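You operate a simulated robot arm through the tools that you are given. There is no shell and no other tool. Be economical: measure what you need, move in short steps, check, and stop when the job is done.

Carry out the task below with a simulated two-armed robot. There is one attempt and no reset: what you move stays moved.

TASK
Try the lamp of the unit on the blue mat and scan it.
Fine: power on, lamp on, lamp off, then power off; fold the handle down; hold the yellow scanner over the top of the unit and put it back. Set down upright: yellow scanner.

The check looks at the end state, three seconds after you hand in, the way a careful person would. Anything else that was tipped, shoved, dropped, spilled or broken makes it a failure. Flat cloth is picked up by pressing the open fingertips on it (5 to 10 N) and closing them slowly along it; thin cloth reads only 2 to 8 mm in the jaws.

THE ROBOT
Two 7-joint arms with fingered hands on one trunk, on a base that drives. Base frame: it is fixed to the floor where the robot stands at the start and does not move with it; the origin is under the middle of the robot, x ahead of it, y to its left, z up. Units: cm, rad, N and s.
The left shoulder is at the start at [20, 13.5, 94.5], the right one opposite. Payload 4 kg a hand.
Tool frame (each hand has its own): the origin (TCP) lies between the finger pads and is the grasp point; the fingertips stand 2.5 cm ahead of it; z points along the fingers, y is the line along which they close. The gripper opens to 8.8 cm. The gripper's body begins 2.9 cm behind the TCP. The gripper is a hand of 4 fingers: y runs from the thumb to the fingers, the wrist lies at [-1.3, -10.6, -17.4] in the tool frame.
Orientation is that of the tool frame in the base frame, as a unit quaternion [x, y, z, w]. With the fingers straight down and the wrist toward the robot, the tool's x, y and z point along [0, 1, 0], [1, 0, 0] and [0, 0, -1] of the base frame.

THE INTERFACE
- The arms move only by the tool drive_tool. It takes "left_rows", "right_rows" or both (then of equal length, played together; a hand with none holds still); each is a list of rows, each a list of 2 entries, a list of its own where there are three numbers: the shift along the tool's x, y, z in units of 250 mm (1.0 is 250 mm), then the turn, a rotation vector about the tool's x, y, z in units of 45 degrees (1.0 is 45 degrees). In form: [[[tx, ty, tz], [rx, ry, rz]], ...]. A call has 1 to 20 rows; each row is the pose to reach, as a shift and turn from the pose commanded when the call began, along the tool's axes at that moment. A call with a number of a shift or a turn outside -1 to 1 is refused whole. Each row takes 0.2 s and may step no farther than 5 cm and 0.15 rad from the row before; otherwise, the whole call is refused. Where a pose cannot be reached the arm comes as near as it can. A force on the tool above 90 N (or 10 N above the force at the start of the call, whichever is more), or a blocked arm, ends the call early, and 0.2 s more pass. In this call time passes only in rows, and 0.2 s behind the last. It gives the time, the measured TCP pose, the force on the tool (base axes), the opening and the grip force at its end, in the units of the frame above (readings bear some noise), with the torque about the TCP (base axes, N m) and any sound that the robot's microphone picked up, and new pictures: "views" is both (left out), scene, wrist or none (wrist: the cameras of the hands that moved).
- Cameras (640 x 400 px; columns grow to the right, rows downward): "scene" is now at [13.99, 6.09, 156.49]; the picture's right is [0.54, -0.84, 0.00], its down [-0.55, -0.35, -0.76] and it looks along [0.64, 0.41, -0.65] (base axes); focal length 295 px, centre (320, 200). "left" rides on the left gripper at [-6.4, -8.3, -9.8] in its tool frame; the picture's right is [-0.62, -0.37, 0.69], its down [0.71, -0.63, 0.30] and it looks along [0.32, 0.68, 0.65] (tool axes); focal length 265 px, centre (320, 200). "right" rides on the right gripper at [6.4, -8.3, -9.8] in its tool frame; the picture's right is [-0.62, 0.37, -0.69], its down [-0.71, -0.63, 0.30] and it looks along [-0.32, 0.68, 0.65] (tool axes); focal length 265 px, centre (320, 200). There is no depth. A picture from a camera that has moved, and an enlarged one, comes with that camera's place and axes in the base frame and with its lens. The place of the scene camera against the robot may be out by one fixed shift of up to 2.5 cm in any direction.
- lift_body(by): slides the trunk up (or, below 0, down) by that many cm; the arms and the scene camera ride with it, the base frame stays. It gives what a move gives, with no picture.
- base_move(legs): drives the robot by 1 to 6 legs, each [ahead, left, turn to the left] in cm, cm and rad, along the robot's own axes; the way and the turn of a leg run together, so that a leg with both is an arc; at most 150 cm and 3.142 rad a leg. The arms and the cameras ride along, it lands a little off, and it stops where it bumps. It gives what a move gives, and a new picture of the scene camera.
- set_fingers(index, middle, ring, thumb_bend, thumb_turn, hand): sets how far each is bent, from 0 (flat) to 1 (curled in); at 0.3 the hand is open as for a grip, at 0.7 the pads meet at the TCP. One left out holds its place. A second passes; each finger stops where it meets its share of the squeeze, and holds until it gets a number again. It is the only way to open and close the hand. It gives what a move gives, with no picture; readings hold the bend of each and the force on the fingers (four entries, about 0 where the hand has none), thumb and palm. thumb_turn goes from beside the hand (0) to across from the fingers (1), as for a grip.
- pan_tilt(pan, tilt): turns the head with the scene camera to pan (to the left, within 1.693 rad either way) and tilt (down, from -0.506 to 1.204), counted from straight ahead of the robot. It gives what a move gives, and a new picture of the scene camera.
- inspect(camera, box): a new picture of the part [left, top, right, bottom] of that camera's present view, enlarged. The clock stands still meanwhile.
- job_done(): hands the job in; it is judged then, once.

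Work in short steps. Places have to be worked out from the pictures, the camera data and where the tool is seen: move nearer, look again, correct. Check each grasp and each placing, and mend what went wrong. You have 120 turns and 260 pictures in all, those below and enlarged ones among them. Open the grippers and draw the arms clear of the work before you hand the job in, unless the task says otherwise; then end with one line.

The tools are called as a command line: name --argument value ..., lists and objects as JSON in quotes. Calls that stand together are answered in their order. drive_tool: Moves the arms, as the interface text tells. Its arguments: {"type":"object","properties":{"left_rows":{"type":"array","items":{"type":"array"}},"right_rows":{"type":"array","items":{"type":"array"}},"views":{"type":"string","enum":["both","scene","wrist","none"]}},"required":[]} The other tools are called the same way: lift_body (by) slides the trunk up or down; set_fingers (index, middle, ring, thumb_bend, thumb_turn, hand) moves the fingers one by one; base_move (legs) drives the base; pan_tilt (pan, tilt) turns the head that bears the scene camera; inspect (camera, box) takes an enlarged picture of a part of a camera's view; job_done () hands the job in.

At the start:

```text
clock: 0.0
left_eef_pos: [44.66, 45.5, 133.57]
left_ee_rot: [0.707, 0.707, -0.001, 0.0]
left_ft_force: [-0.9, 0.0, 0.2]
left_ft_torque: [-0.01, -0.01, -0.02]
left_grip_width: 8.77
left_grasp_force: 0.2
left_shape: jaw
left_bend: [0.3, 0.3, 0.3, 0.3, 0.98]
left_finger forces: [0.0, 0.1, 0.0, 0.0, 0.0, 0.0]
right_eef_pos: [59.62, 6.84, 131.74]
right_ee_rot: [0.707, 0.707, 0.001, 0.0]
right_ft_force: [0.3, 0.3, 1.5]
right_ft_torque: [0.07, 0.01, -0.02]
right_grip_width: 8.74
right_grasp_force: 0.1
right_shape: jaw
right_bend: [0.3, 0.3, 0.3, 0.3, 0.98]
right_finger forces: [0.0, 0.0, 0.0, 0.1, 0.1, 0.0]
trunk travel left (down, up): [-55.0, 22.0]
robot x, y, heading: [-0.18, -0.23, 0.002]
head pan, tilt: [0.565, 0.709]
```

scene: 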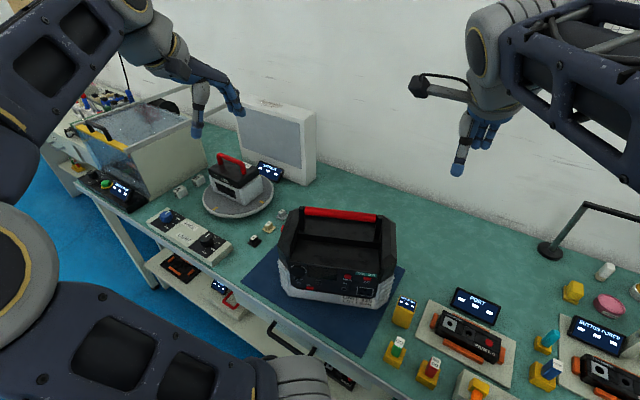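
right: 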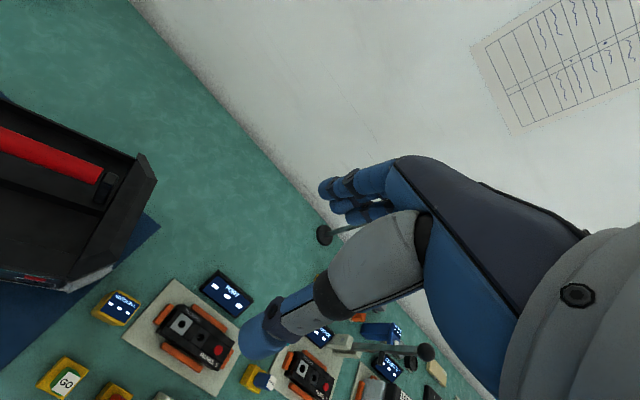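
left: 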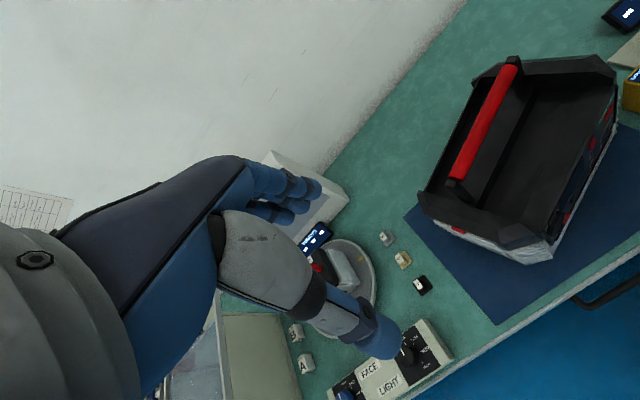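

The unit sits on the blue mat with its panel facing the robot. I'll enlarge its panel and the yellow objects nearby.

inspect --camera "scene" --box '[260, 190, 420, 320]'

inspect --camera "scene" --box '[370, 250, 640, 400]'

```text
3.08 times, centred on (340, 255) of scene
camera zoom: at [13.99, 6.09, 156.49], right [0.54, -0.84, 0.0], down [-0.55, -0.35, -0.76], along [0.64, 0.41, -0.65], focal length 908 px, centre (258, 31)
```

zoom: 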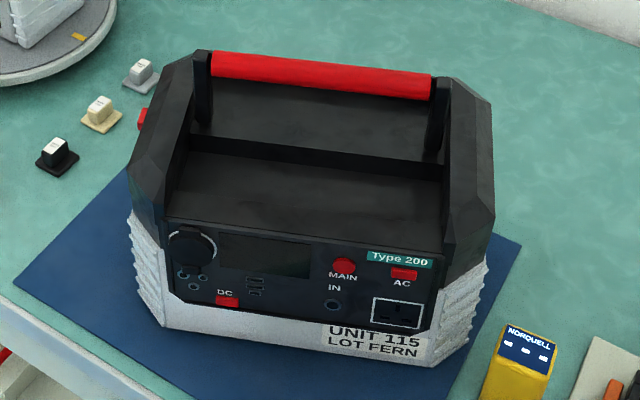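

```text
2.37 times, centred on (505, 325) of scene
camera zoom: at [13.99, 6.09, 156.49], right [0.54, -0.84, 0.0], down [-0.55, -0.35, -0.76], along [0.64, 0.41, -0.65], focal length 700 px, centre (-118, -96)
```

zoom: 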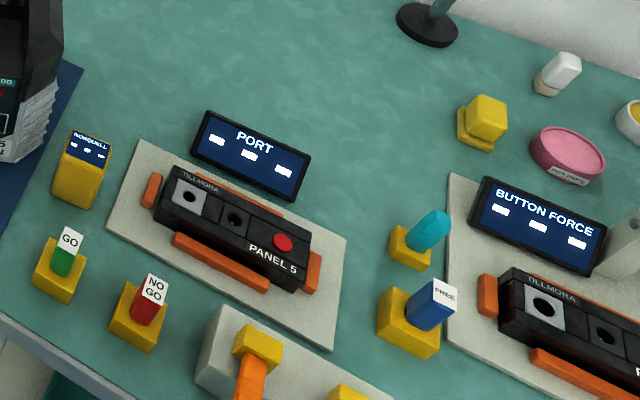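

The panel has MAIN, DC and AC buttons and something red on the left side. I'll survey the rest of the bench, looking first to the right and then to the left.

pan_tilt --pan -0.35 --tilt 0.75

pan_tilt --pan 1.2 --tilt 0.7

inspect --camera "left" --box '[380, 20, 640, 300]'

inspect --camera "right" --box '[0, 200, 260, 400]'

```text
clock: 1.2
left_eef_pos: [44.67, 45.58, 133.53]
left_ee_rot: [0.707, 0.707, -0.001, -0.001]
left_ft_force: [-0.2, -0.2, 0.2]
left_ft_torque: [0.03, 0.04, -0.02]
left_grip_width: 8.75
left_grasp_force: 0.1
left_shape: jaw
left_bend: [0.3, 0.3, 0.3, 0.3, 0.98]
left_finger forces: [0.0, 0.0, 0.1, 0.0, 0.0, 0.0]
right_eef_pos: [59.7, 6.72, 131.81]
right_ee_rot: [0.707, 0.707, 0.0, -0.001]
right_ft_force: [0.1, 0.0, 0.1]
right_ft_torque: [-0.02, -0.01, -0.01]
right_grip_width: 8.77
right_grasp_force: 0.0
right_shape: jaw
right_bend: [0.3, 0.3, 0.3, 0.3, 0.98]
right_finger forces: [0.0, 0.1, 0.0, 0.0, 0.0, 0.1]
trunk travel left (down, up): [-55.0, 22.0]
robot x, y, heading: [0.07, -0.08, -0.003]
head pan, tilt: [-0.351, 0.75]
camera scene: at [14.62, -1.29, 156.13], right [-0.34, -0.94, 0.0], down [-0.64, 0.23, -0.73], along [0.69, -0.25, -0.68], focal length 295 px, centre (320, 200)
```

scene: 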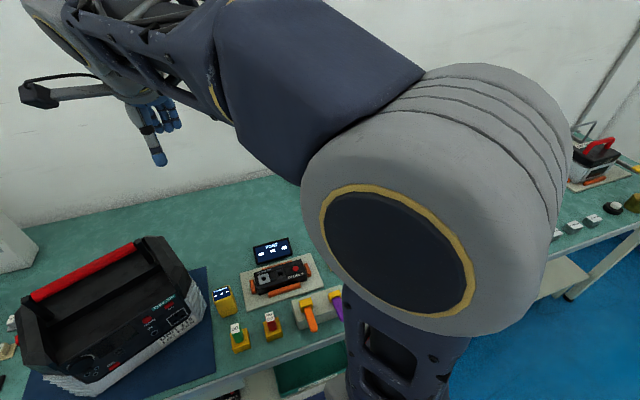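

```text
clock: 2.8
left_eef_pos: [44.7, 45.48, 133.49]
left_ee_rot: [0.707, 0.707, -0.001, -0.001]
left_ft_force: [0.4, 0.2, -0.2]
left_ft_torque: [0.0, 0.03, 0.01]
left_grip_width: 8.76
left_grasp_force: 0.1
left_shape: jaw
left_bend: [0.3, 0.3, 0.3, 0.3, 0.98]
left_finger forces: [0.0, 0.0, 0.1, 0.0, 0.1, 0.0]
right_eef_pos: [59.69, 6.74, 131.81]
right_ee_rot: [0.707, 0.707, 0.0, 0.0]
right_ft_force: [-0.7, 0.3, -0.4]
right_ft_torque: [0.01, 0.0, -0.02]
right_grip_width: 8.74
right_grasp_force: 0.1
right_shape: jaw
right_bend: [0.3, 0.3, 0.3, 0.3, 0.98]
right_finger forces: [0.0, 0.0, 0.0, 0.1, 0.1, 0.0]
trunk travel left (down, up): [-55.0, 22.0]
robot x, y, heading: [0.3, 0.3, -0.0]
head pan, tilt: [1.201, 0.7]
camera scene: at [9.92, 9.47, 156.56], right [0.93, -0.36, 0.0], down [-0.23, -0.6, -0.76], along [0.28, 0.71, -0.64], focal length 295 px, centre (320, 200)
```

scene: 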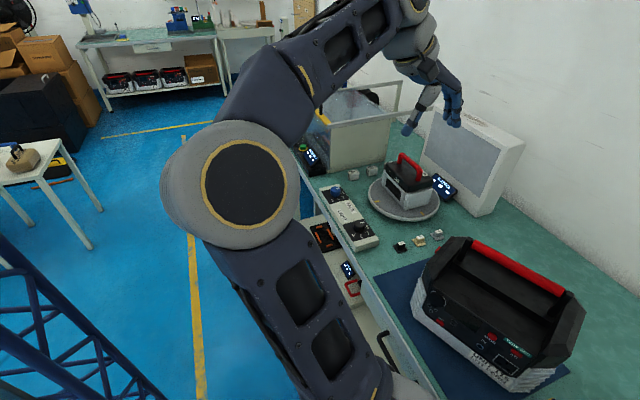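

```text
1.43 times, centred on (510, 160) of left
camera zoom: at [36.4, 38.95, 143.47], right [-0.37, -0.62, -0.69], down [-0.63, 0.71, -0.3], along [0.68, 0.32, -0.65], focal length 379 px, centre (49, 257)
```

zoom: 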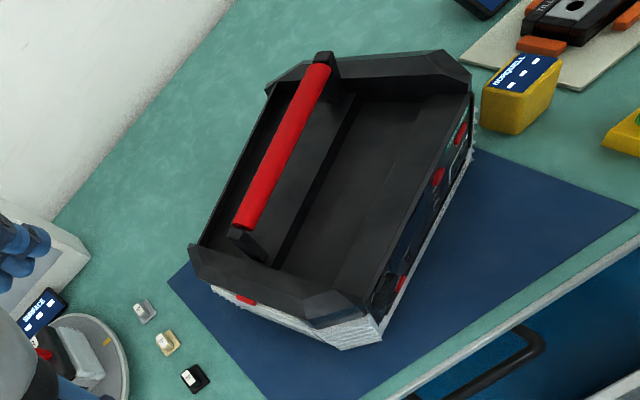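

```text
2.00 times, centred on (130, 300) of right
camera zoom: at [51.28, 13.12, 141.59], right [0.37, -0.62, 0.69], down [-0.63, -0.71, -0.3], along [0.68, -0.32, -0.65], focal length 531 px, centre (700, 0)
```

zoom: 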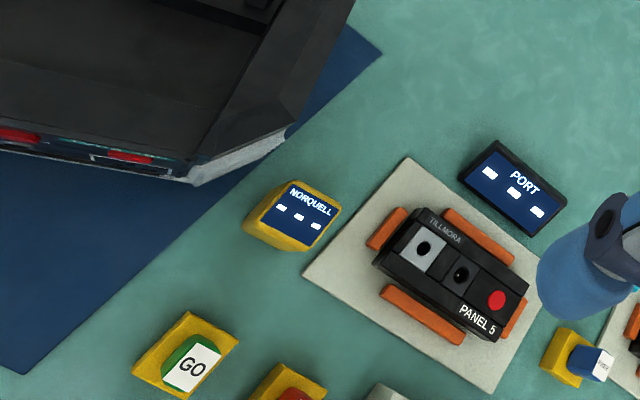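

The yellow NORQUELL device should be the scanner, and triangulation puts the unit around (55–63, 22–37, z≈98–109), yawed about 0.45 rad. I'll swing the left hand to the left so its camera can see the unit's left end.

drive_tool --left_rows '[[[0.1, 0, 0], [0, 0, 0.167]], [[0.2, 0, 0], [0, 0, 0.333]], [[0.3, 0, 0], [0, 0, 0.5]], [[0.4, 0, 0.1], [0, 0, 0.667]], [[0.5, 0, 0.15], [0, 0, 0.833]], [[0.6, 0, 0.2], [0, 0, 1.0]]]' --views "wrist"

```text
clock: 4.2
left_eef_pos: [44.74, 59.35, 127.96]
left_ee_rot: [0.92, 0.391, -0.007, 0.005]
left_ft_force: [-0.6, 1.2, -0.5]
left_ft_torque: [-0.05, 0.0, -0.01]
left_grip_width: 8.79
left_grasp_force: 0.0
left_shape: jaw
left_bend: [0.3, 0.3, 0.3, 0.3, 0.98]
left_finger forces: [0.0, 0.1, 0.0, 0.1, 0.0, 0.0]
left hand out of reach, approached as far as the arm can: row 6
right_eef_pos: [59.64, 6.87, 131.73]
right_ee_rot: [0.707, 0.707, -0.001, 0.001]
right_ft_force: [-0.9, 0.1, 0.4]
right_ft_torque: [-0.04, -0.01, -0.01]
right_grip_width: 8.77
right_grasp_force: 0.1
right_shape: jaw
right_bend: [0.3, 0.3, 0.3, 0.3, 0.98]
right_finger forces: [0.0, 0.0, 0.0, 0.0, 0.0, 0.0]
trunk travel left (down, up): [-55.0, 22.0]
robot x, y, heading: [0.13, 0.08, 0.006]
head pan, tilt: [1.201, 0.7]
camera left: at [34.52, 60.65, 137.93], right [-0.7, -0.2, -0.68], down [0.04, 0.95, -0.32], along [0.71, -0.25, -0.66], focal length 265 px, centre (320, 200)
```

left: 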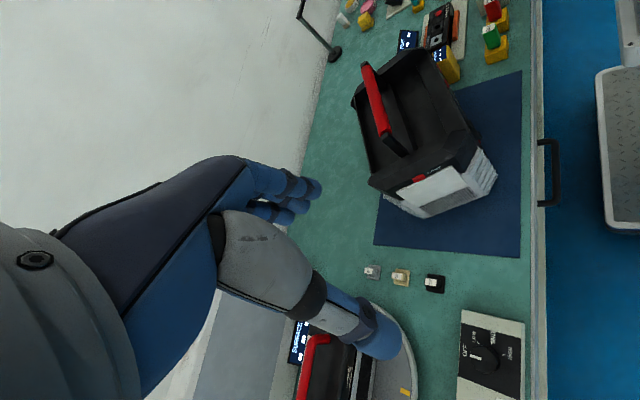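

inspect --camera "left" --box '[340, 40, 520, 240]'

```text
2.00 times, centred on (430, 140) of left
camera zoom: at [34.52, 60.65, 137.93], right [-0.7, -0.2, -0.68], down [0.04, 0.95, -0.32], along [0.71, -0.25, -0.66], focal length 531 px, centre (100, 320)
```

zoom: 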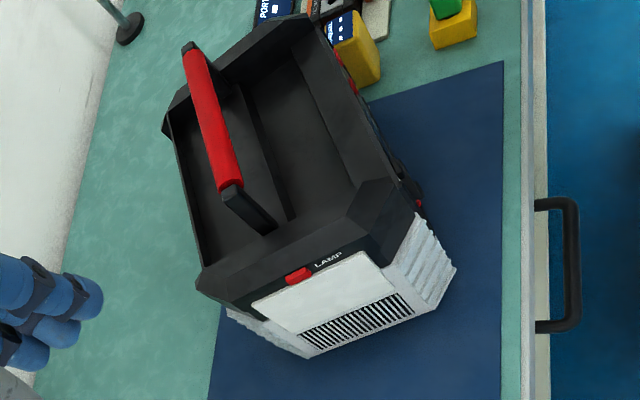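

The LAMP button is on the unit's left end near (54, 43, 100), above a white diffuser, and the handle stands upright. I'll back the base off a bit and turn it toward the unit for comfortable reach.

base_move --legs '[[-18, 3, 0.3]]'

pan_tilt --pan 0.05 --tilt 0.65

```text
clock: 5.8
left_eef_pos: [6.49, 70.26, 127.99]
left_ee_rot: [0.851, 0.526, -0.007, 0.004]
left_ft_force: [-0.6, -1.2, -0.4]
left_ft_torque: [0.02, 0.0, -0.02]
left_grip_width: 8.78
left_grasp_force: 0.0
left_shape: jaw
left_bend: [0.3, 0.3, 0.3, 0.3, 0.98]
left_finger forces: [0.0, 0.0, 0.0, 0.1, 0.1, 0.0]
right_eef_pos: [36.36, 24.52, 131.7]
right_ee_rot: [0.591, 0.807, 0.0, 0.0]
right_ft_force: [-0.3, -0.8, -1.1]
right_ft_torque: [0.04, 0.01, 0.0]
right_grip_width: 8.74
right_grasp_force: 0.0
right_shape: jaw
right_bend: [0.3, 0.3, 0.3, 0.3, 0.98]
right_finger forces: [0.1, 0.0, 0.0, 0.1, 0.0, 0.1]
trunk travel left (down, up): [-55.0, 22.0]
robot x, y, heading: [-18.19, 0.49, 0.303]
head pan, tilt: [1.201, 0.7]
camera scene: at [-11.28, 12.05, 156.56], right [1.0, -0.07, 0.0], down [-0.04, -0.64, -0.76], along [0.05, 0.76, -0.64], focal length 295 px, centre (320, 200)
```

scene: 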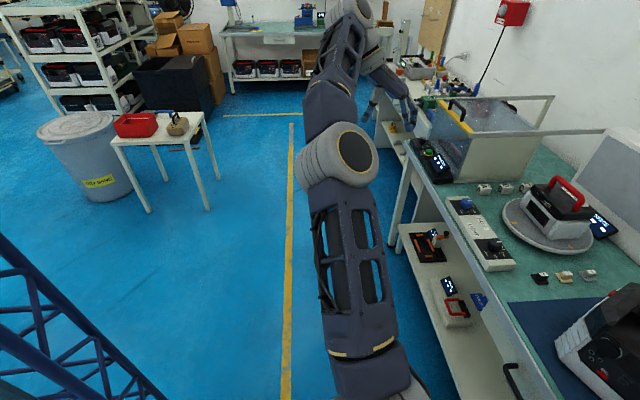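

```text
clock: 7.1
left_eef_pos: [6.66, 70.36, 127.99]
left_ee_rot: [0.85, 0.527, -0.008, 0.004]
left_ft_force: [-0.3, 0.3, -0.1]
left_ft_torque: [0.02, 0.01, 0.03]
left_grip_width: 8.78
left_grasp_force: 0.0
left_shape: jaw
left_bend: [0.3, 0.3, 0.3, 0.3, 0.98]
left_finger forces: [0.0, 0.1, 0.1, 0.0, 0.0, 0.0]
right_eef_pos: [36.55, 24.48, 131.81]
right_ee_rot: [0.592, 0.806, 0.0, 0.0]
right_ft_force: [-0.6, 0.2, -0.3]
right_ft_torque: [0.0, -0.01, 0.03]
right_grip_width: 8.7
right_grasp_force: 0.1
right_shape: jaw
right_bend: [0.3, 0.3, 0.3, 0.3, 0.98]
right_finger forces: [0.1, 0.0, 0.1, 0.1, 0.0, 0.0]
trunk travel left (down, up): [-55.0, 22.0]
robot x, y, heading: [-18.05, 0.66, 0.303]
head pan, tilt: [0.051, 0.649]
camera scene: at [-3.7, 6.59, 156.99], right [0.35, -0.94, 0.0], down [-0.57, -0.21, -0.8], along [0.75, 0.28, -0.6], focal length 295 px, centre (320, 200)
```

scene: 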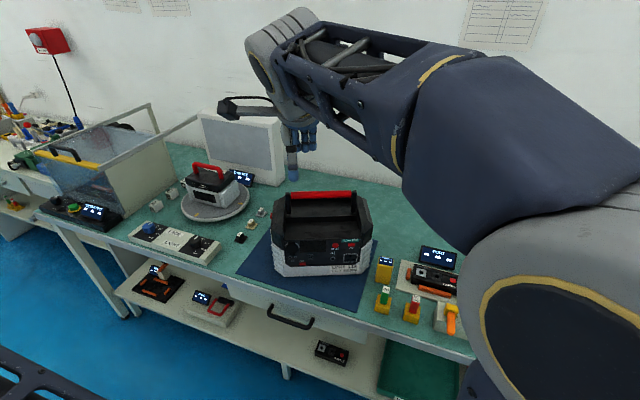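

The robot now faces the unit. I'll shape the right hand for poking, with the index out and the others curled, and calibrate the fingertip by looking at it.

set_fingers --hand "right" --index 0.1 --middle 1 --ring 1 --thumb_bend 1 --thumb_turn 0.5

set_fingers --hand "left" --index 0.1 --middle 1 --ring 1 --thumb_bend 1 --thumb_turn 0.5

inspect --camera "right" --box '[0, 0, 640, 400]'

inspect --camera "scene" --box '[200, 80, 440, 320]'

```text
clock: 8.1
left_eef_pos: [6.59, 70.21, 128.11]
left_ee_rot: [0.85, 0.527, -0.009, 0.005]
left_ft_force: [-1.2, 0.5, 0.1]
left_ft_torque: [-0.02, -0.01, -0.01]
left_grip_width: 8.79
left_grasp_force: 0.1
left_shape: jaw
left_bend: [0.3, 0.3, 0.3, 0.3, 0.98]
left_finger forces: [0.0, 0.0, 0.0, 0.1, 0.0, 0.0]
right_eef_pos: [36.59, 24.51, 131.63]
right_ee_rot: [0.592, 0.806, 0.0, 0.0]
right_ft_force: [0.6, 0.7, -1.3]
right_ft_torque: [0.03, 0.01, -0.01]
right_grip_width: 3.43
right_grasp_force: 0.0
right_shape: fingers
right_bend: [0.1, 1.0, 1.0, 1.0, 0.51]
right_finger forces: [0.0, 0.0, 0.1, 0.0, 0.0, 0.1]
trunk travel left (down, up): [-55.0, 22.0]
robot x, y, heading: [-18.09, 0.46, 0.302]
head pan, tilt: [0.051, 0.649]
```

```text
clock: 9.1
left_eef_pos: [6.52, 70.25, 128.1]
left_ee_rot: [0.851, 0.526, -0.008, 0.004]
left_ft_force: [0.1, 0.6, -0.7]
left_ft_torque: [-0.01, 0.04, 0.02]
left_grip_width: 3.41
left_grasp_force: 0.0
left_shape: fingers
left_bend: [0.1, 1.0, 1.0, 1.0, 0.51]
left_finger forces: [0.0, 0.1, 0.1, 0.1, 0.0, 0.0]
right_eef_pos: [36.51, 24.46, 131.78]
right_ee_rot: [0.592, 0.806, 0.0, 0.0]
right_ft_force: [-0.1, -0.1, 0.4]
right_ft_torque: [0.02, 0.03, -0.01]
right_grip_width: 3.43
right_grasp_force: 0.0
right_shape: fingers
right_bend: [0.1, 1.0, 1.0, 1.0, 0.51]
right_finger forces: [0.0, 0.0, 0.0, 0.0, 0.0, 0.0]
trunk travel left (down, up): [-55.0, 22.0]
robot x, y, heading: [-18.52, 0.36, 0.308]
head pan, tilt: [0.051, 0.649]
```

```text
1.00 times, centred on (320, 200) of right (not enlarged: the box is as wide or as high as the picture)
camera zoom: at [26.58, 28.09, 141.59], right [0.54, -0.48, 0.69], down [-0.39, -0.87, -0.3], along [0.75, -0.1, -0.65], focal length 265 px, centre (320, 200)
```

zoom: 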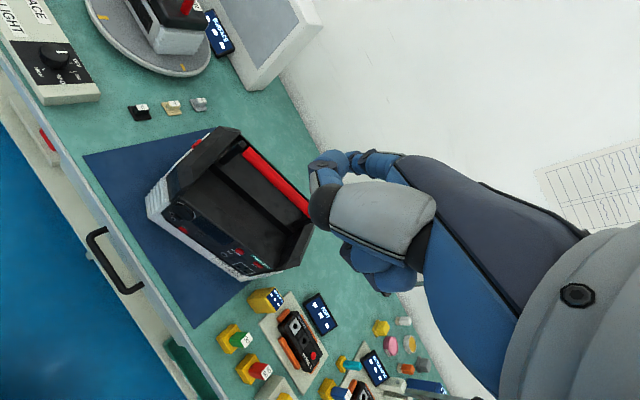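

```text
1.67 times, centred on (320, 200) of scene
camera zoom: at [-3.7, 6.58, 156.99], right [0.35, -0.94, 0.0], down [-0.57, -0.21, -0.8], along [0.75, 0.28, -0.6], focal length 492 px, centre (320, 200)
```

zoom: 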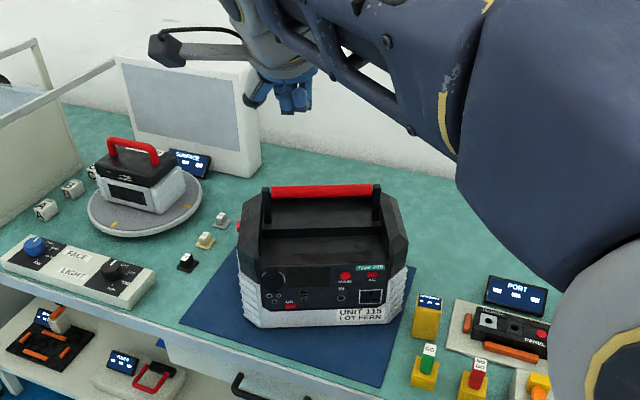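

The index tip is hard to see. I'll use a middle–thumb pinch instead, since its tip is known to lie about 2.5 cm ahead of the TCP.

set_fingers --hand "right" --index 1 --middle 0.68 --ring 1 --thumb_bend 0.7 --thumb_turn 1

set_fingers --hand "left" --index 1 --middle 0.68 --ring 1 --thumb_bend 0.7 --thumb_turn 1

inspect --camera "right" --box '[260, 100, 480, 320]'

inspect --camera "scene" --box '[220, 80, 340, 200]'

```text
clock: 10.1
left_eef_pos: [6.65, 70.2, 128.08]
left_ee_rot: [0.85, 0.527, -0.008, 0.004]
left_ft_force: [-0.6, 0.4, 0.1]
left_ft_torque: [-0.03, -0.01, 0.03]
left_grip_width: 3.41
left_grasp_force: 0.1
left_shape: fingers
left_bend: [0.1, 1.0, 1.0, 1.0, 0.51]
left_finger forces: [0.1, 0.0, 0.0, 0.0, 0.1, 0.0]
right_eef_pos: [36.55, 24.44, 131.79]
right_ee_rot: [0.592, 0.806, 0.001, -0.001]
right_ft_force: [0.3, 0.1, 0.1]
right_ft_torque: [0.01, 0.02, 0.0]
right_grip_width: 3.62
right_grasp_force: 0.1
right_shape: fingers
right_bend: [1.0, 0.68, 1.0, 0.7, 1.0]
right_finger forces: [0.0, 0.0, 0.1, 0.1, 0.0, 0.0]
trunk travel left (down, up): [-55.0, 22.0]
robot x, y, heading: [-18.43, 0.31, 0.302]
head pan, tilt: [0.051, 0.649]
```

```text
clock: 11.1
left_eef_pos: [6.62, 70.16, 128.03]
left_ee_rot: [0.851, 0.526, -0.008, 0.003]
left_ft_force: [-0.3, -0.3, 0.2]
left_ft_torque: [-0.01, 0.0, 0.0]
left_grip_width: 3.64
left_grasp_force: 0.0
left_shape: fingers
left_bend: [1.0, 0.68, 1.0, 0.7, 1.0]
left_finger forces: [0.0, 0.0, 0.0, 0.0, 0.1, 0.0]
right_eef_pos: [36.52, 24.45, 131.75]
right_ee_rot: [0.592, 0.806, 0.0, 0.0]
right_ft_force: [-0.3, -1.0, 0.5]
right_ft_torque: [0.0, 0.01, 0.01]
right_grip_width: 3.66
right_grasp_force: 0.2
right_shape: fingers
right_bend: [1.0, 0.68, 1.0, 0.7, 1.0]
right_finger forces: [0.1, 0.0, 0.1, 0.1, 0.1, 0.0]
trunk travel left (down, up): [-55.0, 22.0]
robot x, y, heading: [-18.56, -0.12, 0.302]
head pan, tilt: [0.051, 0.649]
```

```text
1.82 times, centred on (370, 210) of right
camera zoom: at [26.58, 28.09, 141.59], right [0.54, -0.48, 0.69], down [-0.39, -0.87, -0.3], along [0.75, -0.1, -0.65], focal length 483 px, centre (229, 182)
```

zoom: 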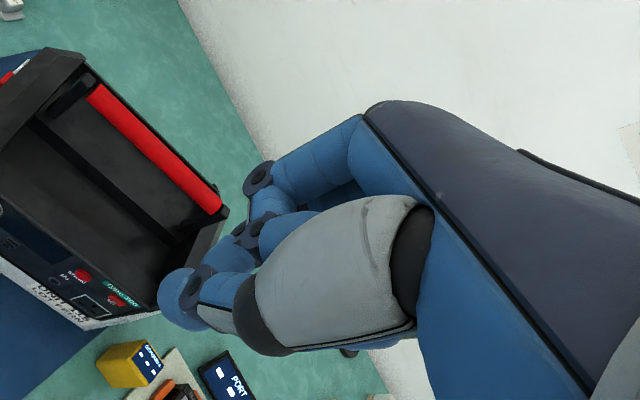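

```text
3.33 times, centred on (280, 140) of scene
camera zoom: at [-3.7, 6.58, 156.99], right [0.35, -0.94, 0.0], down [-0.57, -0.21, -0.8], along [0.75, 0.28, -0.6], focal length 984 px, centre (453, 400)
```

zoom: 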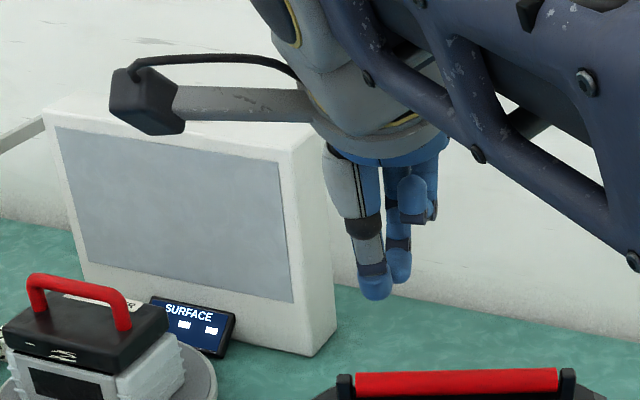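

The pinch tip points straight down as expected. I'll raise the trunk 10 cm, then pitch the right hand 45° forward and lower it in front of MAIN, near (51.3, 22.3, 98).

lift_body --by 10

drive_tool --right_rows '[[[-0.04, 0, 0.1], [-0.17, 0, 0]], [[-0.09, 0, 0.25], [-0.34, 0, 0]], [[-0.13, 0, 0.4], [-0.5, 0, 0]], [[-0.17, 0, 0.55], [-0.67, 0, 0]], [[-0.22, 0, 0.7], [-0.84, 0, 0]], [[-0.26, 0, 0.8], [-1, 0, 0]]]'

```text
clock: 12.5
left_eef_pos: [6.6, 70.25, 138.01]
left_ee_rot: [0.85, 0.526, -0.008, 0.004]
left_ft_force: [0.3, -1.6, 0.2]
left_ft_torque: [0.01, -0.05, 0.0]
left_grip_width: 3.63
left_grasp_force: 0.0
left_shape: fingers
left_bend: [1.0, 0.68, 1.0, 0.7, 1.0]
left_finger forces: [0.1, 0.1, 0.1, 0.1, 0.0, 0.0]
right_eef_pos: [36.43, 24.55, 141.68]
right_ee_rot: [0.592, 0.806, -0.001, 0.0]
right_ft_force: [-0.6, 0.4, 0.0]
right_ft_torque: [0.0, -0.03, 0.04]
right_grip_width: 3.64
right_grasp_force: 0.1
right_shape: fingers
right_bend: [1.0, 0.68, 1.0, 0.7, 1.0]
right_finger forces: [0.1, 0.1, 0.0, 0.0, 0.0, 0.0]
trunk travel left (down, up): [-65.0, 12.0]
robot x, y, heading: [-18.04, 0.11, 0.302]
head pan, tilt: [0.051, 0.649]
```

```text
clock: 13.9
left_eef_pos: [6.55, 70.16, 138.13]
left_ee_rot: [0.85, 0.526, -0.008, 0.004]
left_ft_force: [-0.7, -0.2, 0.9]
left_ft_torque: [0.02, 0.0, -0.02]
left_grip_width: 3.65
left_grasp_force: 0.0
left_shape: fingers
left_bend: [1.0, 0.68, 1.0, 0.7, 1.0]
left_finger forces: [0.0, 0.0, 0.1, 0.1, 0.0, 0.1]
right_eef_pos: [39.85, 20.03, 122.35]
right_ee_rot: [0.547, 0.744, 0.309, 0.227]
right_ft_force: [-0.4, 0.1, -0.3]
right_ft_torque: [-0.01, 0.01, 0.0]
right_grip_width: 3.65
right_grasp_force: 0.0
right_shape: fingers
right_bend: [1.0, 0.68, 1.0, 0.7, 1.0]
right_finger forces: [0.1, 0.0, 0.1, 0.0, 0.0, 0.0]
right hand out of reach, approached as far as the arm can: row 6
trunk travel left (down, up): [-65.0, 12.0]
robot x, y, heading: [-18.34, 0.02, 0.307]
head pan, tilt: [0.051, 0.649]
camera scene: at [-3.76, 6.56, 167.0], right [0.35, -0.94, 0.0], down [-0.57, -0.21, -0.8], along [0.75, 0.28, -0.6], focal length 295 px, centre (320, 200)
camera right: at [25.6, 22.24, 123.43], right [-0.03, -0.66, 0.75], down [-0.01, -0.75, -0.66], along [1.0, -0.03, 0.02], focal length 265 px, centre (320, 200)
```

scene: 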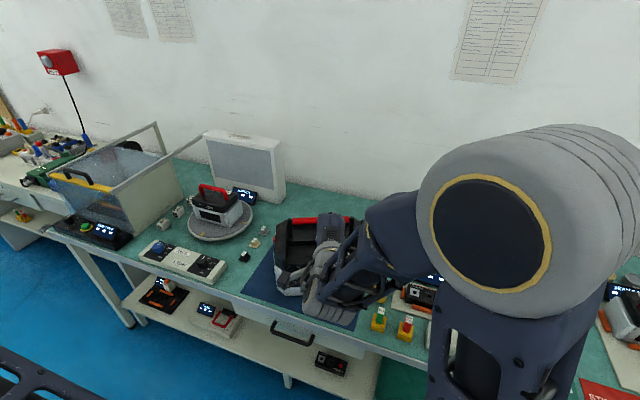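
right: 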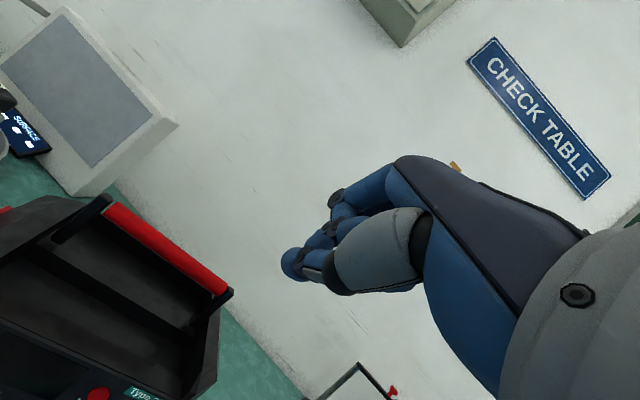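

The right arm is too folded at this distance, so I'll back the base off another 12 cm.

base_move --legs '[[-12, 0, 0]]'

```text
clock: 15.1
left_eef_pos: [-5.04, 66.53, 138.08]
left_ee_rot: [0.85, 0.526, -0.008, 0.004]
left_ft_force: [-0.4, 0.6, 0.1]
left_ft_torque: [-0.03, 0.02, -0.01]
left_grip_width: 3.63
left_grasp_force: 0.0
left_shape: fingers
left_bend: [1.0, 0.68, 1.0, 0.7, 1.0]
left_finger forces: [0.1, 0.1, 0.1, 0.1, 0.1, 0.0]
right_eef_pos: [28.41, 16.41, 122.4]
right_ee_rot: [0.546, 0.745, 0.309, 0.226]
right_ft_force: [-0.8, -1.1, 0.1]
right_ft_torque: [0.05, -0.03, -0.03]
right_grip_width: 3.66
right_grasp_force: 0.1
right_shape: fingers
right_bend: [1.0, 0.68, 1.0, 0.7, 1.0]
right_finger forces: [0.0, 0.0, 0.0, 0.1, 0.0, 0.1]
trunk travel left (down, up): [-65.0, 12.0]
robot x, y, heading: [-29.73, -3.17, 0.304]
head pan, tilt: [0.051, 0.649]
camera scene: at [-15.23, 2.96, 166.99], right [0.35, -0.94, 0.0], down [-0.57, -0.21, -0.8], along [0.75, 0.28, -0.6], focal length 295 px, centre (320, 200)
```

scene: 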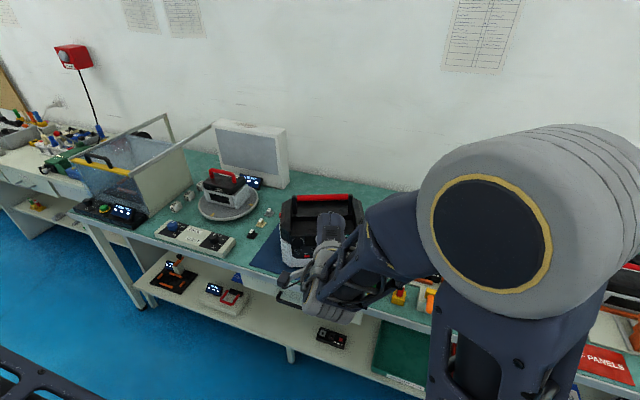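

There's clearance now. I'll advance along the tool axis toward MAIN and stop short to look.

drive_tool --right_rows '[[[-0.01, 0, 0.17], [0, 0, 0]], [[-0.02, 0, 0.34], [0, 0, 0]], [[-0.03, -0.01, 0.51], [0, 0, 0]], [[-0.04, -0.02, 0.68], [0, 0, 0]], [[-0.05, -0.024, 0.76], [0, 0, 0]]]'

inspect --camera "scene" --box '[240, 160, 400, 320]'

```text
clock: 16.3
left_eef_pos: [-4.96, 66.55, 138.04]
left_ee_rot: [0.85, 0.526, -0.007, 0.003]
left_ft_force: [-0.8, -0.6, -0.4]
left_ft_torque: [0.03, -0.03, 0.01]
left_grip_width: 3.65
left_grasp_force: 0.0
left_shape: fingers
left_bend: [1.0, 0.68, 1.0, 0.7, 1.0]
left_finger forces: [0.0, 0.1, 0.0, 0.0, 0.1, 0.1]
right_eef_pos: [41.26, 19.13, 108.63]
right_ee_rot: [0.547, 0.745, 0.308, 0.227]
right_ft_force: [0.1, -0.2, -0.1]
right_ft_torque: [-0.01, -0.03, 0.03]
right_grip_width: 3.64
right_grasp_force: 0.2
right_shape: fingers
right_bend: [1.0, 0.68, 1.0, 0.7, 1.0]
right_finger forces: [0.0, 0.0, 0.0, 0.1, 0.1, 0.0]
trunk travel left (down, up): [-65.0, 12.0]
robot x, y, heading: [-30.07, -3.49, 0.305]
head pan, tilt: [0.051, 0.649]
camera scene: at [-15.27, 2.96, 167.0], right [0.35, -0.94, 0.0], down [-0.57, -0.21, -0.8], along [0.75, 0.28, -0.6], focal length 295 px, centre (320, 200)
camera right: at [26.96, 21.34, 109.61], right [-0.03, -0.66, 0.75], down [-0.01, -0.75, -0.66], along [1.0, -0.03, 0.02], focal length 265 px, centre (320, 200)
```

scene: 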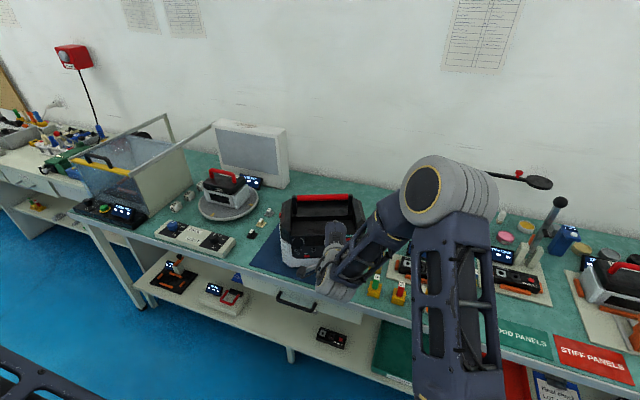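
right: 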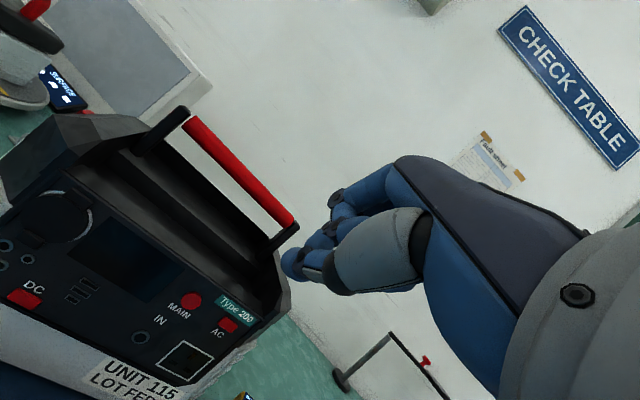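

```text
2.50 times, centred on (320, 240) of scene
camera zoom: at [-15.27, 2.96, 167.0], right [0.35, -0.94, 0.0], down [-0.57, -0.21, -0.8], along [0.75, 0.28, -0.6], focal length 738 px, centre (320, 100)
```

zoom: 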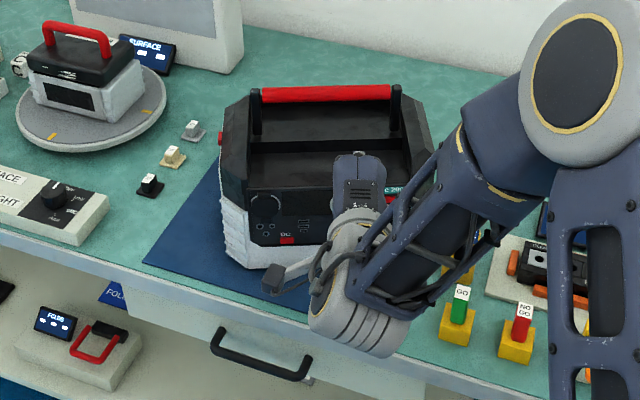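

Rays from the wrist cameras agree on MAIN at about (53.2, 21.6, 94.1) and LAMP at about (54.6, 42.3, 98.1). I'll bring the tip to 2 cm before MAIN with slightly more forward pitch, then look.

drive_tool --right_rows '[[[-0.01, -0.025, 0.15], [-0.06, 0, 0]], [[-0.025, -0.05, 0.3], [-0.11, 0, 0]], [[-0.04, -0.075, 0.44], [-0.16, 0, 0]], [[-0.048, -0.098, 0.576], [-0.218, 0, 0]]]' --views "wrist"

inspect --camera "right" --box '[120, 160, 400, 400]'

```text
clock: 17.3
left_eef_pos: [-4.95, 66.53, 138.05]
left_ee_rot: [0.85, 0.526, -0.008, 0.004]
left_ft_force: [0.7, -0.4, 0.5]
left_ft_torque: [0.01, -0.01, 0.01]
left_grip_width: 3.65
left_grasp_force: 0.1
left_shape: fingers
left_bend: [1.0, 0.68, 1.0, 0.7, 1.0]
left_finger forces: [0.0, 0.0, 0.0, 0.1, 0.0, 0.1]
right_eef_pos: [49.07, 22.09, 96.85]
right_ee_rot: [0.531, 0.713, 0.366, 0.277]
right_ft_force: [0.3, -0.6, -0.6]
right_ft_torque: [-0.02, 0.0, -0.01]
right_grip_width: 3.65
right_grasp_force: 0.0
right_shape: fingers
right_bend: [1.0, 0.68, 1.0, 0.7, 1.0]
right_finger forces: [0.0, 0.0, 0.0, 0.1, 0.0, 0.1]
right hand out of reach, approached as far as the arm can: row 3, 4
trunk travel left (down, up): [-65.0, 12.0]
robot x, y, heading: [-29.66, -3.36, 0.3]
head pan, tilt: [0.051, 0.649]
camera right: at [34.9, 24.55, 95.7], right [-0.16, -0.69, 0.7], down [0.09, -0.72, -0.69], along [0.98, -0.05, 0.18], focal length 265 px, centre (320, 200)
```

right: 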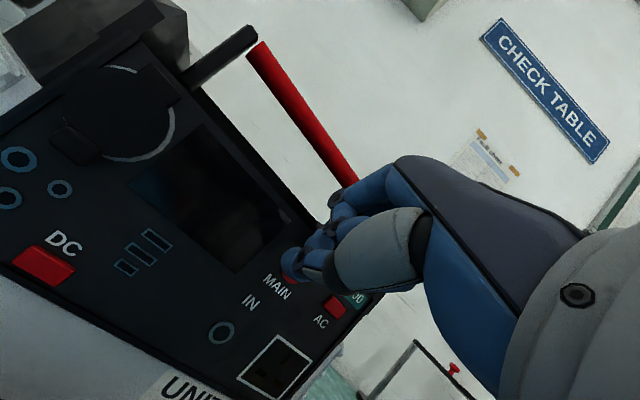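

```text
1.67 times, centred on (260, 280) of right
camera zoom: at [34.9, 24.55, 95.7], right [-0.16, -0.69, 0.7], down [0.09, -0.72, -0.69], along [0.98, -0.05, 0.18], focal length 442 px, centre (420, 67)
```

zoom: 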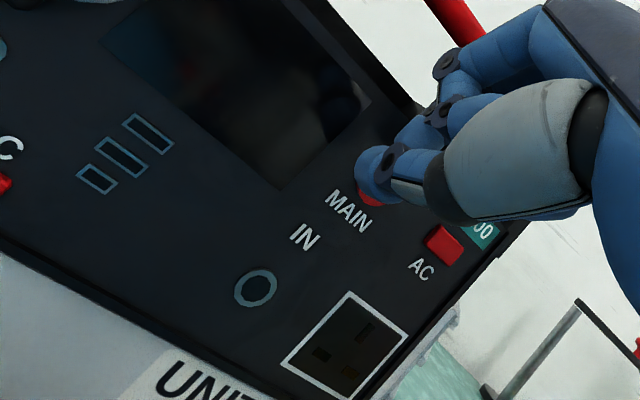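

The tip is about 1.5–2 cm left of and above MAIN, and the arm is slightly too folded to reach it. I'll back the base off 7 cm, then extend.

base_move --legs '[[-7, 0, 0]]'

drive_tool --right_rows '[[[0, 0, 0.02], [0, 0, 0]]]' --views "none"

```text
clock: 18.3
left_eef_pos: [-11.72, 64.29, 138.0]
left_ee_rot: [0.85, 0.526, -0.008, 0.004]
left_ft_force: [-0.3, -0.9, -0.1]
left_ft_torque: [-0.04, 0.02, -0.02]
left_grip_width: 3.64
left_grasp_force: 0.1
left_shape: fingers
left_bend: [1.0, 0.68, 1.0, 0.7, 1.0]
left_finger forces: [0.1, 0.0, 0.0, 0.1, 0.0, 0.0]
right_eef_pos: [42.27, 19.9, 96.84]
right_ee_rot: [0.531, 0.713, 0.366, 0.277]
right_ft_force: [-0.4, 0.5, 1.3]
right_ft_torque: [-0.02, 0.02, 0.02]
right_grip_width: 3.62
right_grasp_force: 0.1
right_shape: fingers
right_bend: [1.0, 0.68, 1.0, 0.7, 1.0]
right_finger forces: [0.0, 0.0, 0.0, 0.0, 0.0, 0.1]
trunk travel left (down, up): [-65.0, 12.0]
robot x, y, heading: [-36.8, -5.17, 0.302]
head pan, tilt: [0.051, 0.649]
camera scene: at [-22.01, 0.83, 166.99], right [0.35, -0.94, 0.0], down [-0.57, -0.21, -0.8], along [0.75, 0.28, -0.6], focal length 295 px, centre (320, 200)
```

scene: 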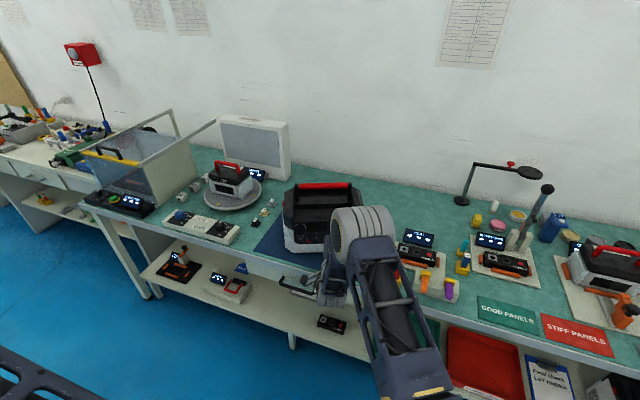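

```text
clock: 18.7
left_eef_pos: [-11.75, 64.46, 137.97]
left_ee_rot: [0.85, 0.526, -0.008, 0.004]
left_ft_force: [0.2, 0.0, 0.1]
left_ft_torque: [0.05, 0.01, 0.04]
left_grip_width: 3.62
left_grasp_force: 0.1
left_shape: fingers
left_bend: [1.0, 0.68, 1.0, 0.7, 1.0]
left_finger forces: [0.0, 0.0, 0.0, 0.0, 0.0, 0.1]
right_eef_pos: [42.71, 20.02, 96.57]
right_ee_rot: [0.53, 0.712, 0.366, 0.279]
right_ft_force: [-0.3, 0.1, -0.7]
right_ft_torque: [0.03, -0.01, 0.0]
right_grip_width: 3.63
right_grasp_force: 0.2
right_shape: fingers
right_bend: [1.0, 0.68, 1.0, 0.7, 1.0]
right_finger forces: [0.0, 0.0, 0.0, 0.0, 0.0, 0.0]
trunk travel left (down, up): [-65.0, 12.0]
robot x, y, heading: [-36.7, -5.48, 0.302]
head pan, tilt: [0.051, 0.649]
```

Reach is fine now. I'll bring the tip to about 1 cm in front of MAIN.

drive_tool --right_rows '[[[-0.022, 0.052, 0.088], [0, 0, 0]], [[-0.044, 0.104, 0.176], [0, 0, 0]], [[-0.066, 0.156, 0.264], [0, 0, 0]]]' --views "none"

inspect --camera "right" --box '[160, 180, 400, 380]'

```text
clock: 19.5
left_eef_pos: [-11.71, 64.39, 138.06]
left_ee_rot: [0.85, 0.526, -0.007, 0.004]
left_ft_force: [1.0, -0.2, 0.2]
left_ft_torque: [0.01, 0.01, 0.0]
left_grip_width: 3.65
left_grasp_force: 0.2
left_shape: fingers
left_bend: [1.0, 0.68, 1.0, 0.7, 1.0]
left_finger forces: [0.0, 0.0, 0.0, 0.0, 0.0, 0.0]
right_eef_pos: [50.4, 21.23, 96.09]
right_ee_rot: [0.534, 0.71, 0.364, 0.28]
right_ft_force: [-4.9, -2.8, 1.5]
right_ft_torque: [-0.01, -0.08, -0.06]
right_grip_width: 3.64
right_grasp_force: 3.1
right_shape: fingers
right_bend: [1.0, 0.71, 1.0, 0.7, 1.0]
right_finger forces: [0.1, 6.5, 0.0, 0.1, 0.0, 0.0]
right hand out of reach, approached as far as the arm can: row 2, 3
trunk travel left (down, up): [-65.0, 12.0]
robot x, y, heading: [-36.98, -5.66, 0.301]
head pan, tilt: [0.051, 0.649]
heard: click
```

```text
2.00 times, centred on (280, 280) of right
camera zoom: at [36.24, 23.83, 94.89], right [-0.17, -0.69, 0.71], down [0.08, -0.73, -0.68], along [0.98, -0.06, 0.18], focal length 531 px, centre (400, 40)
```

zoom: 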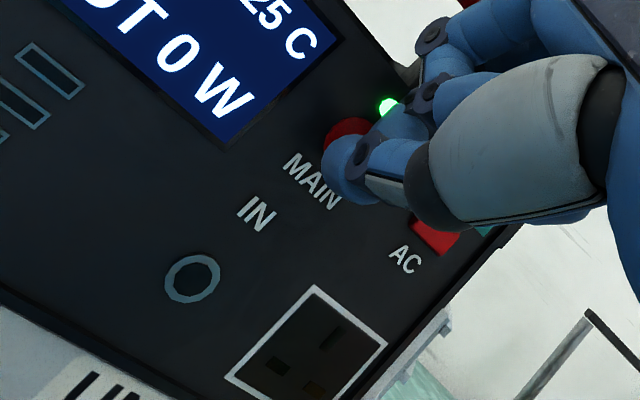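

A click was heard, the display lit and the green LED is on, so the power is on. I'll retract the right hand and check the panel from the scene camera.

drive_tool --right_rows '[[[0, -0.05, -0.12], [0, 0, 0]], [[0, -0.1, -0.24], [0, 0, 0]], [[0, -0.1, -0.4], [0, 0, 0]], [[0, -0.1, -0.55], [0, 0, 0]]]' --views "wrist"

pan_tilt --pan 0.2 --tilt 0.55

```text
clock: 20.5
left_eef_pos: [-11.6, 64.43, 137.99]
left_ee_rot: [0.85, 0.526, -0.008, 0.004]
left_ft_force: [0.3, -0.2, -0.1]
left_ft_torque: [-0.01, 0.0, -0.04]
left_grip_width: 3.64
left_grasp_force: 0.0
left_shape: fingers
left_bend: [1.0, 0.68, 1.0, 0.7, 1.0]
left_finger forces: [0.0, 0.0, 0.0, 0.0, 0.0, 0.0]
right_eef_pos: [38.17, 17.69, 101.88]
right_ee_rot: [0.53, 0.713, 0.366, 0.277]
right_ft_force: [0.6, -0.3, -0.5]
right_ft_torque: [-0.01, 0.04, 0.01]
right_grip_width: 3.65
right_grasp_force: 0.0
right_shape: fingers
right_bend: [1.0, 0.68, 1.0, 0.7, 1.0]
right_finger forces: [0.0, 0.0, 0.0, 0.1, 0.1, 0.0]
trunk travel left (down, up): [-65.0, 12.0]
robot x, y, heading: [-36.72, -5.46, 0.301]
head pan, tilt: [0.051, 0.649]
camera right: at [23.99, 20.22, 100.76], right [-0.16, -0.69, 0.71], down [0.09, -0.72, -0.69], along [0.98, -0.05, 0.18], focal length 265 px, centre (320, 200)
```

right: 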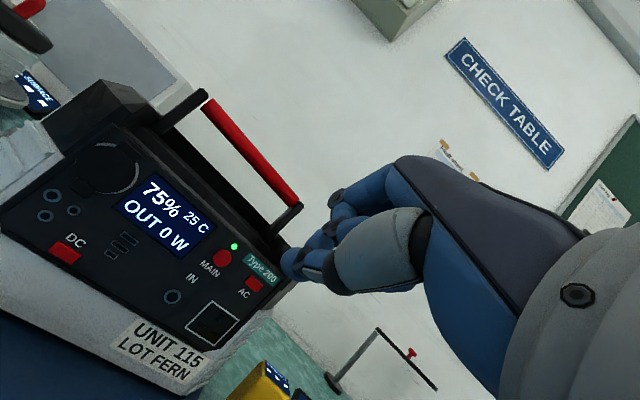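

```text
clock: 21.2
left_eef_pos: [-11.67, 64.4, 138.15]
left_ee_rot: [0.85, 0.526, -0.008, 0.005]
left_ft_force: [0.7, 0.0, 0.6]
left_ft_torque: [0.04, 0.0, -0.01]
left_grip_width: 3.65
left_grasp_force: 0.1
left_shape: fingers
left_bend: [1.0, 0.68, 1.0, 0.7, 1.0]
left_finger forces: [0.0, 0.0, 0.1, 0.0, 0.0, 0.0]
right_eef_pos: [38.24, 17.75, 101.98]
right_ee_rot: [0.531, 0.712, 0.366, 0.277]
right_ft_force: [0.9, -0.5, -0.3]
right_ft_torque: [0.01, 0.02, -0.01]
right_grip_width: 3.64
right_grasp_force: 0.1
right_shape: fingers
right_bend: [1.0, 0.68, 1.0, 0.7, 1.0]
right_finger forces: [0.1, 0.0, 0.0, 0.1, 0.1, 0.1]
trunk travel left (down, up): [-65.0, 12.0]
robot x, y, heading: [-36.77, -5.44, 0.304]
head pan, tilt: [0.201, 0.55]
camera scene: at [-22.29, 2.16, 167.87], right [0.48, -0.88, 0.0], down [-0.46, -0.25, -0.85], along [0.75, 0.41, -0.52], focal length 295 px, centre (320, 200)
```

scene: 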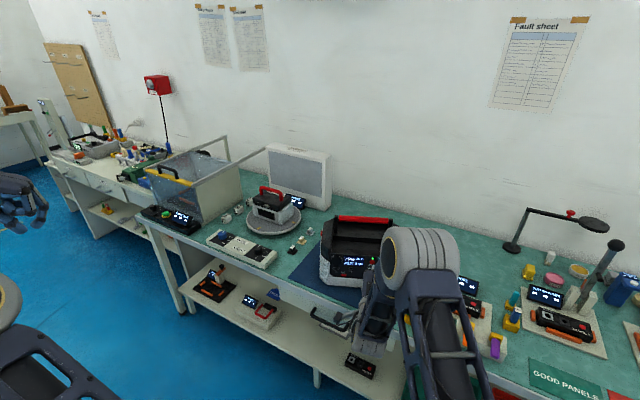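

Panel confirms it: 75 %, OUT 0 W, LED on. I'll raise the right hand out of the way, then shift the base left and ahead so the left hand can reach LAMP.

drive_tool --right_rows '[[[0, 0.14, -0.1], [0, 0, 0]], [[0, 0.28, -0.2], [0, 0, 0]], [[0, 0.42, -0.3], [0, 0, 0]], [[0, 0.56, -0.4], [0, 0, 0]], [[0, 0.7, -0.5], [0, 0, 0]], [[0, 0.82, -0.58], [0, 0, 0]]]' --views "none"

base_move --legs '[[8, 20, 0]]'

```text
clock: 22.6
left_eef_pos: [-11.55, 64.47, 138.09]
left_ee_rot: [0.85, 0.526, -0.008, 0.004]
left_ft_force: [0.1, 1.1, -0.5]
left_ft_torque: [0.0, 0.0, -0.01]
left_grip_width: 3.64
left_grasp_force: 0.0
left_shape: fingers
left_bend: [1.0, 0.68, 1.0, 0.7, 1.0]
left_finger forces: [0.0, 0.0, 0.0, 0.1, 0.1, 0.0]
right_eef_pos: [38.18, 17.87, 127.1]
right_ee_rot: [0.531, 0.713, 0.365, 0.277]
right_ft_force: [-0.4, 0.3, 0.3]
right_ft_torque: [0.01, -0.02, 0.01]
right_grip_width: 3.65
right_grasp_force: 0.0
right_shape: fingers
right_bend: [1.0, 0.68, 1.0, 0.7, 1.0]
right_finger forces: [0.1, 0.0, 0.1, 0.0, 0.0, 0.0]
trunk travel left (down, up): [-65.0, 12.0]
robot x, y, heading: [-37.07, -5.56, 0.304]
head pan, tilt: [0.201, 0.55]
```

```text
clock: 24.3
left_eef_pos: [-9.84, 85.94, 138.07]
left_ee_rot: [0.851, 0.525, -0.008, 0.004]
left_ft_force: [0.3, 0.7, -0.3]
left_ft_torque: [-0.02, 0.01, -0.03]
left_grip_width: 3.63
left_grasp_force: 0.1
left_shape: fingers
left_bend: [1.0, 0.68, 1.0, 0.7, 1.0]
left_finger forces: [0.0, 0.0, 0.0, 0.1, 0.1, 0.1]
right_eef_pos: [39.95, 39.33, 126.93]
right_ee_rot: [0.531, 0.712, 0.367, 0.278]
right_ft_force: [-0.7, -0.1, 0.0]
right_ft_torque: [0.03, -0.02, 0.02]
right_grip_width: 3.64
right_grasp_force: 0.0
right_shape: fingers
right_bend: [1.0, 0.68, 1.0, 0.7, 1.0]
right_finger forces: [0.0, 0.0, 0.1, 0.0, 0.1, 0.0]
trunk travel left (down, up): [-65.0, 12.0]
robot x, y, heading: [-35.23, 16.25, 0.302]
head pan, tilt: [0.201, 0.55]
camera scene: at [-20.54, 23.68, 167.87], right [0.48, -0.88, 0.0], down [-0.46, -0.25, -0.85], along [0.75, 0.41, -0.52], focal length 295 px, centre (320, 200)
```

scene: 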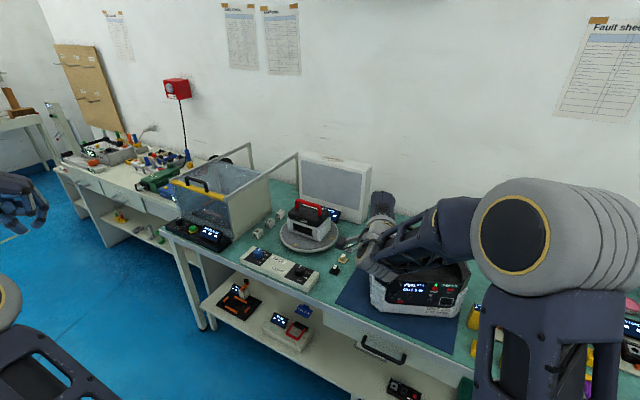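

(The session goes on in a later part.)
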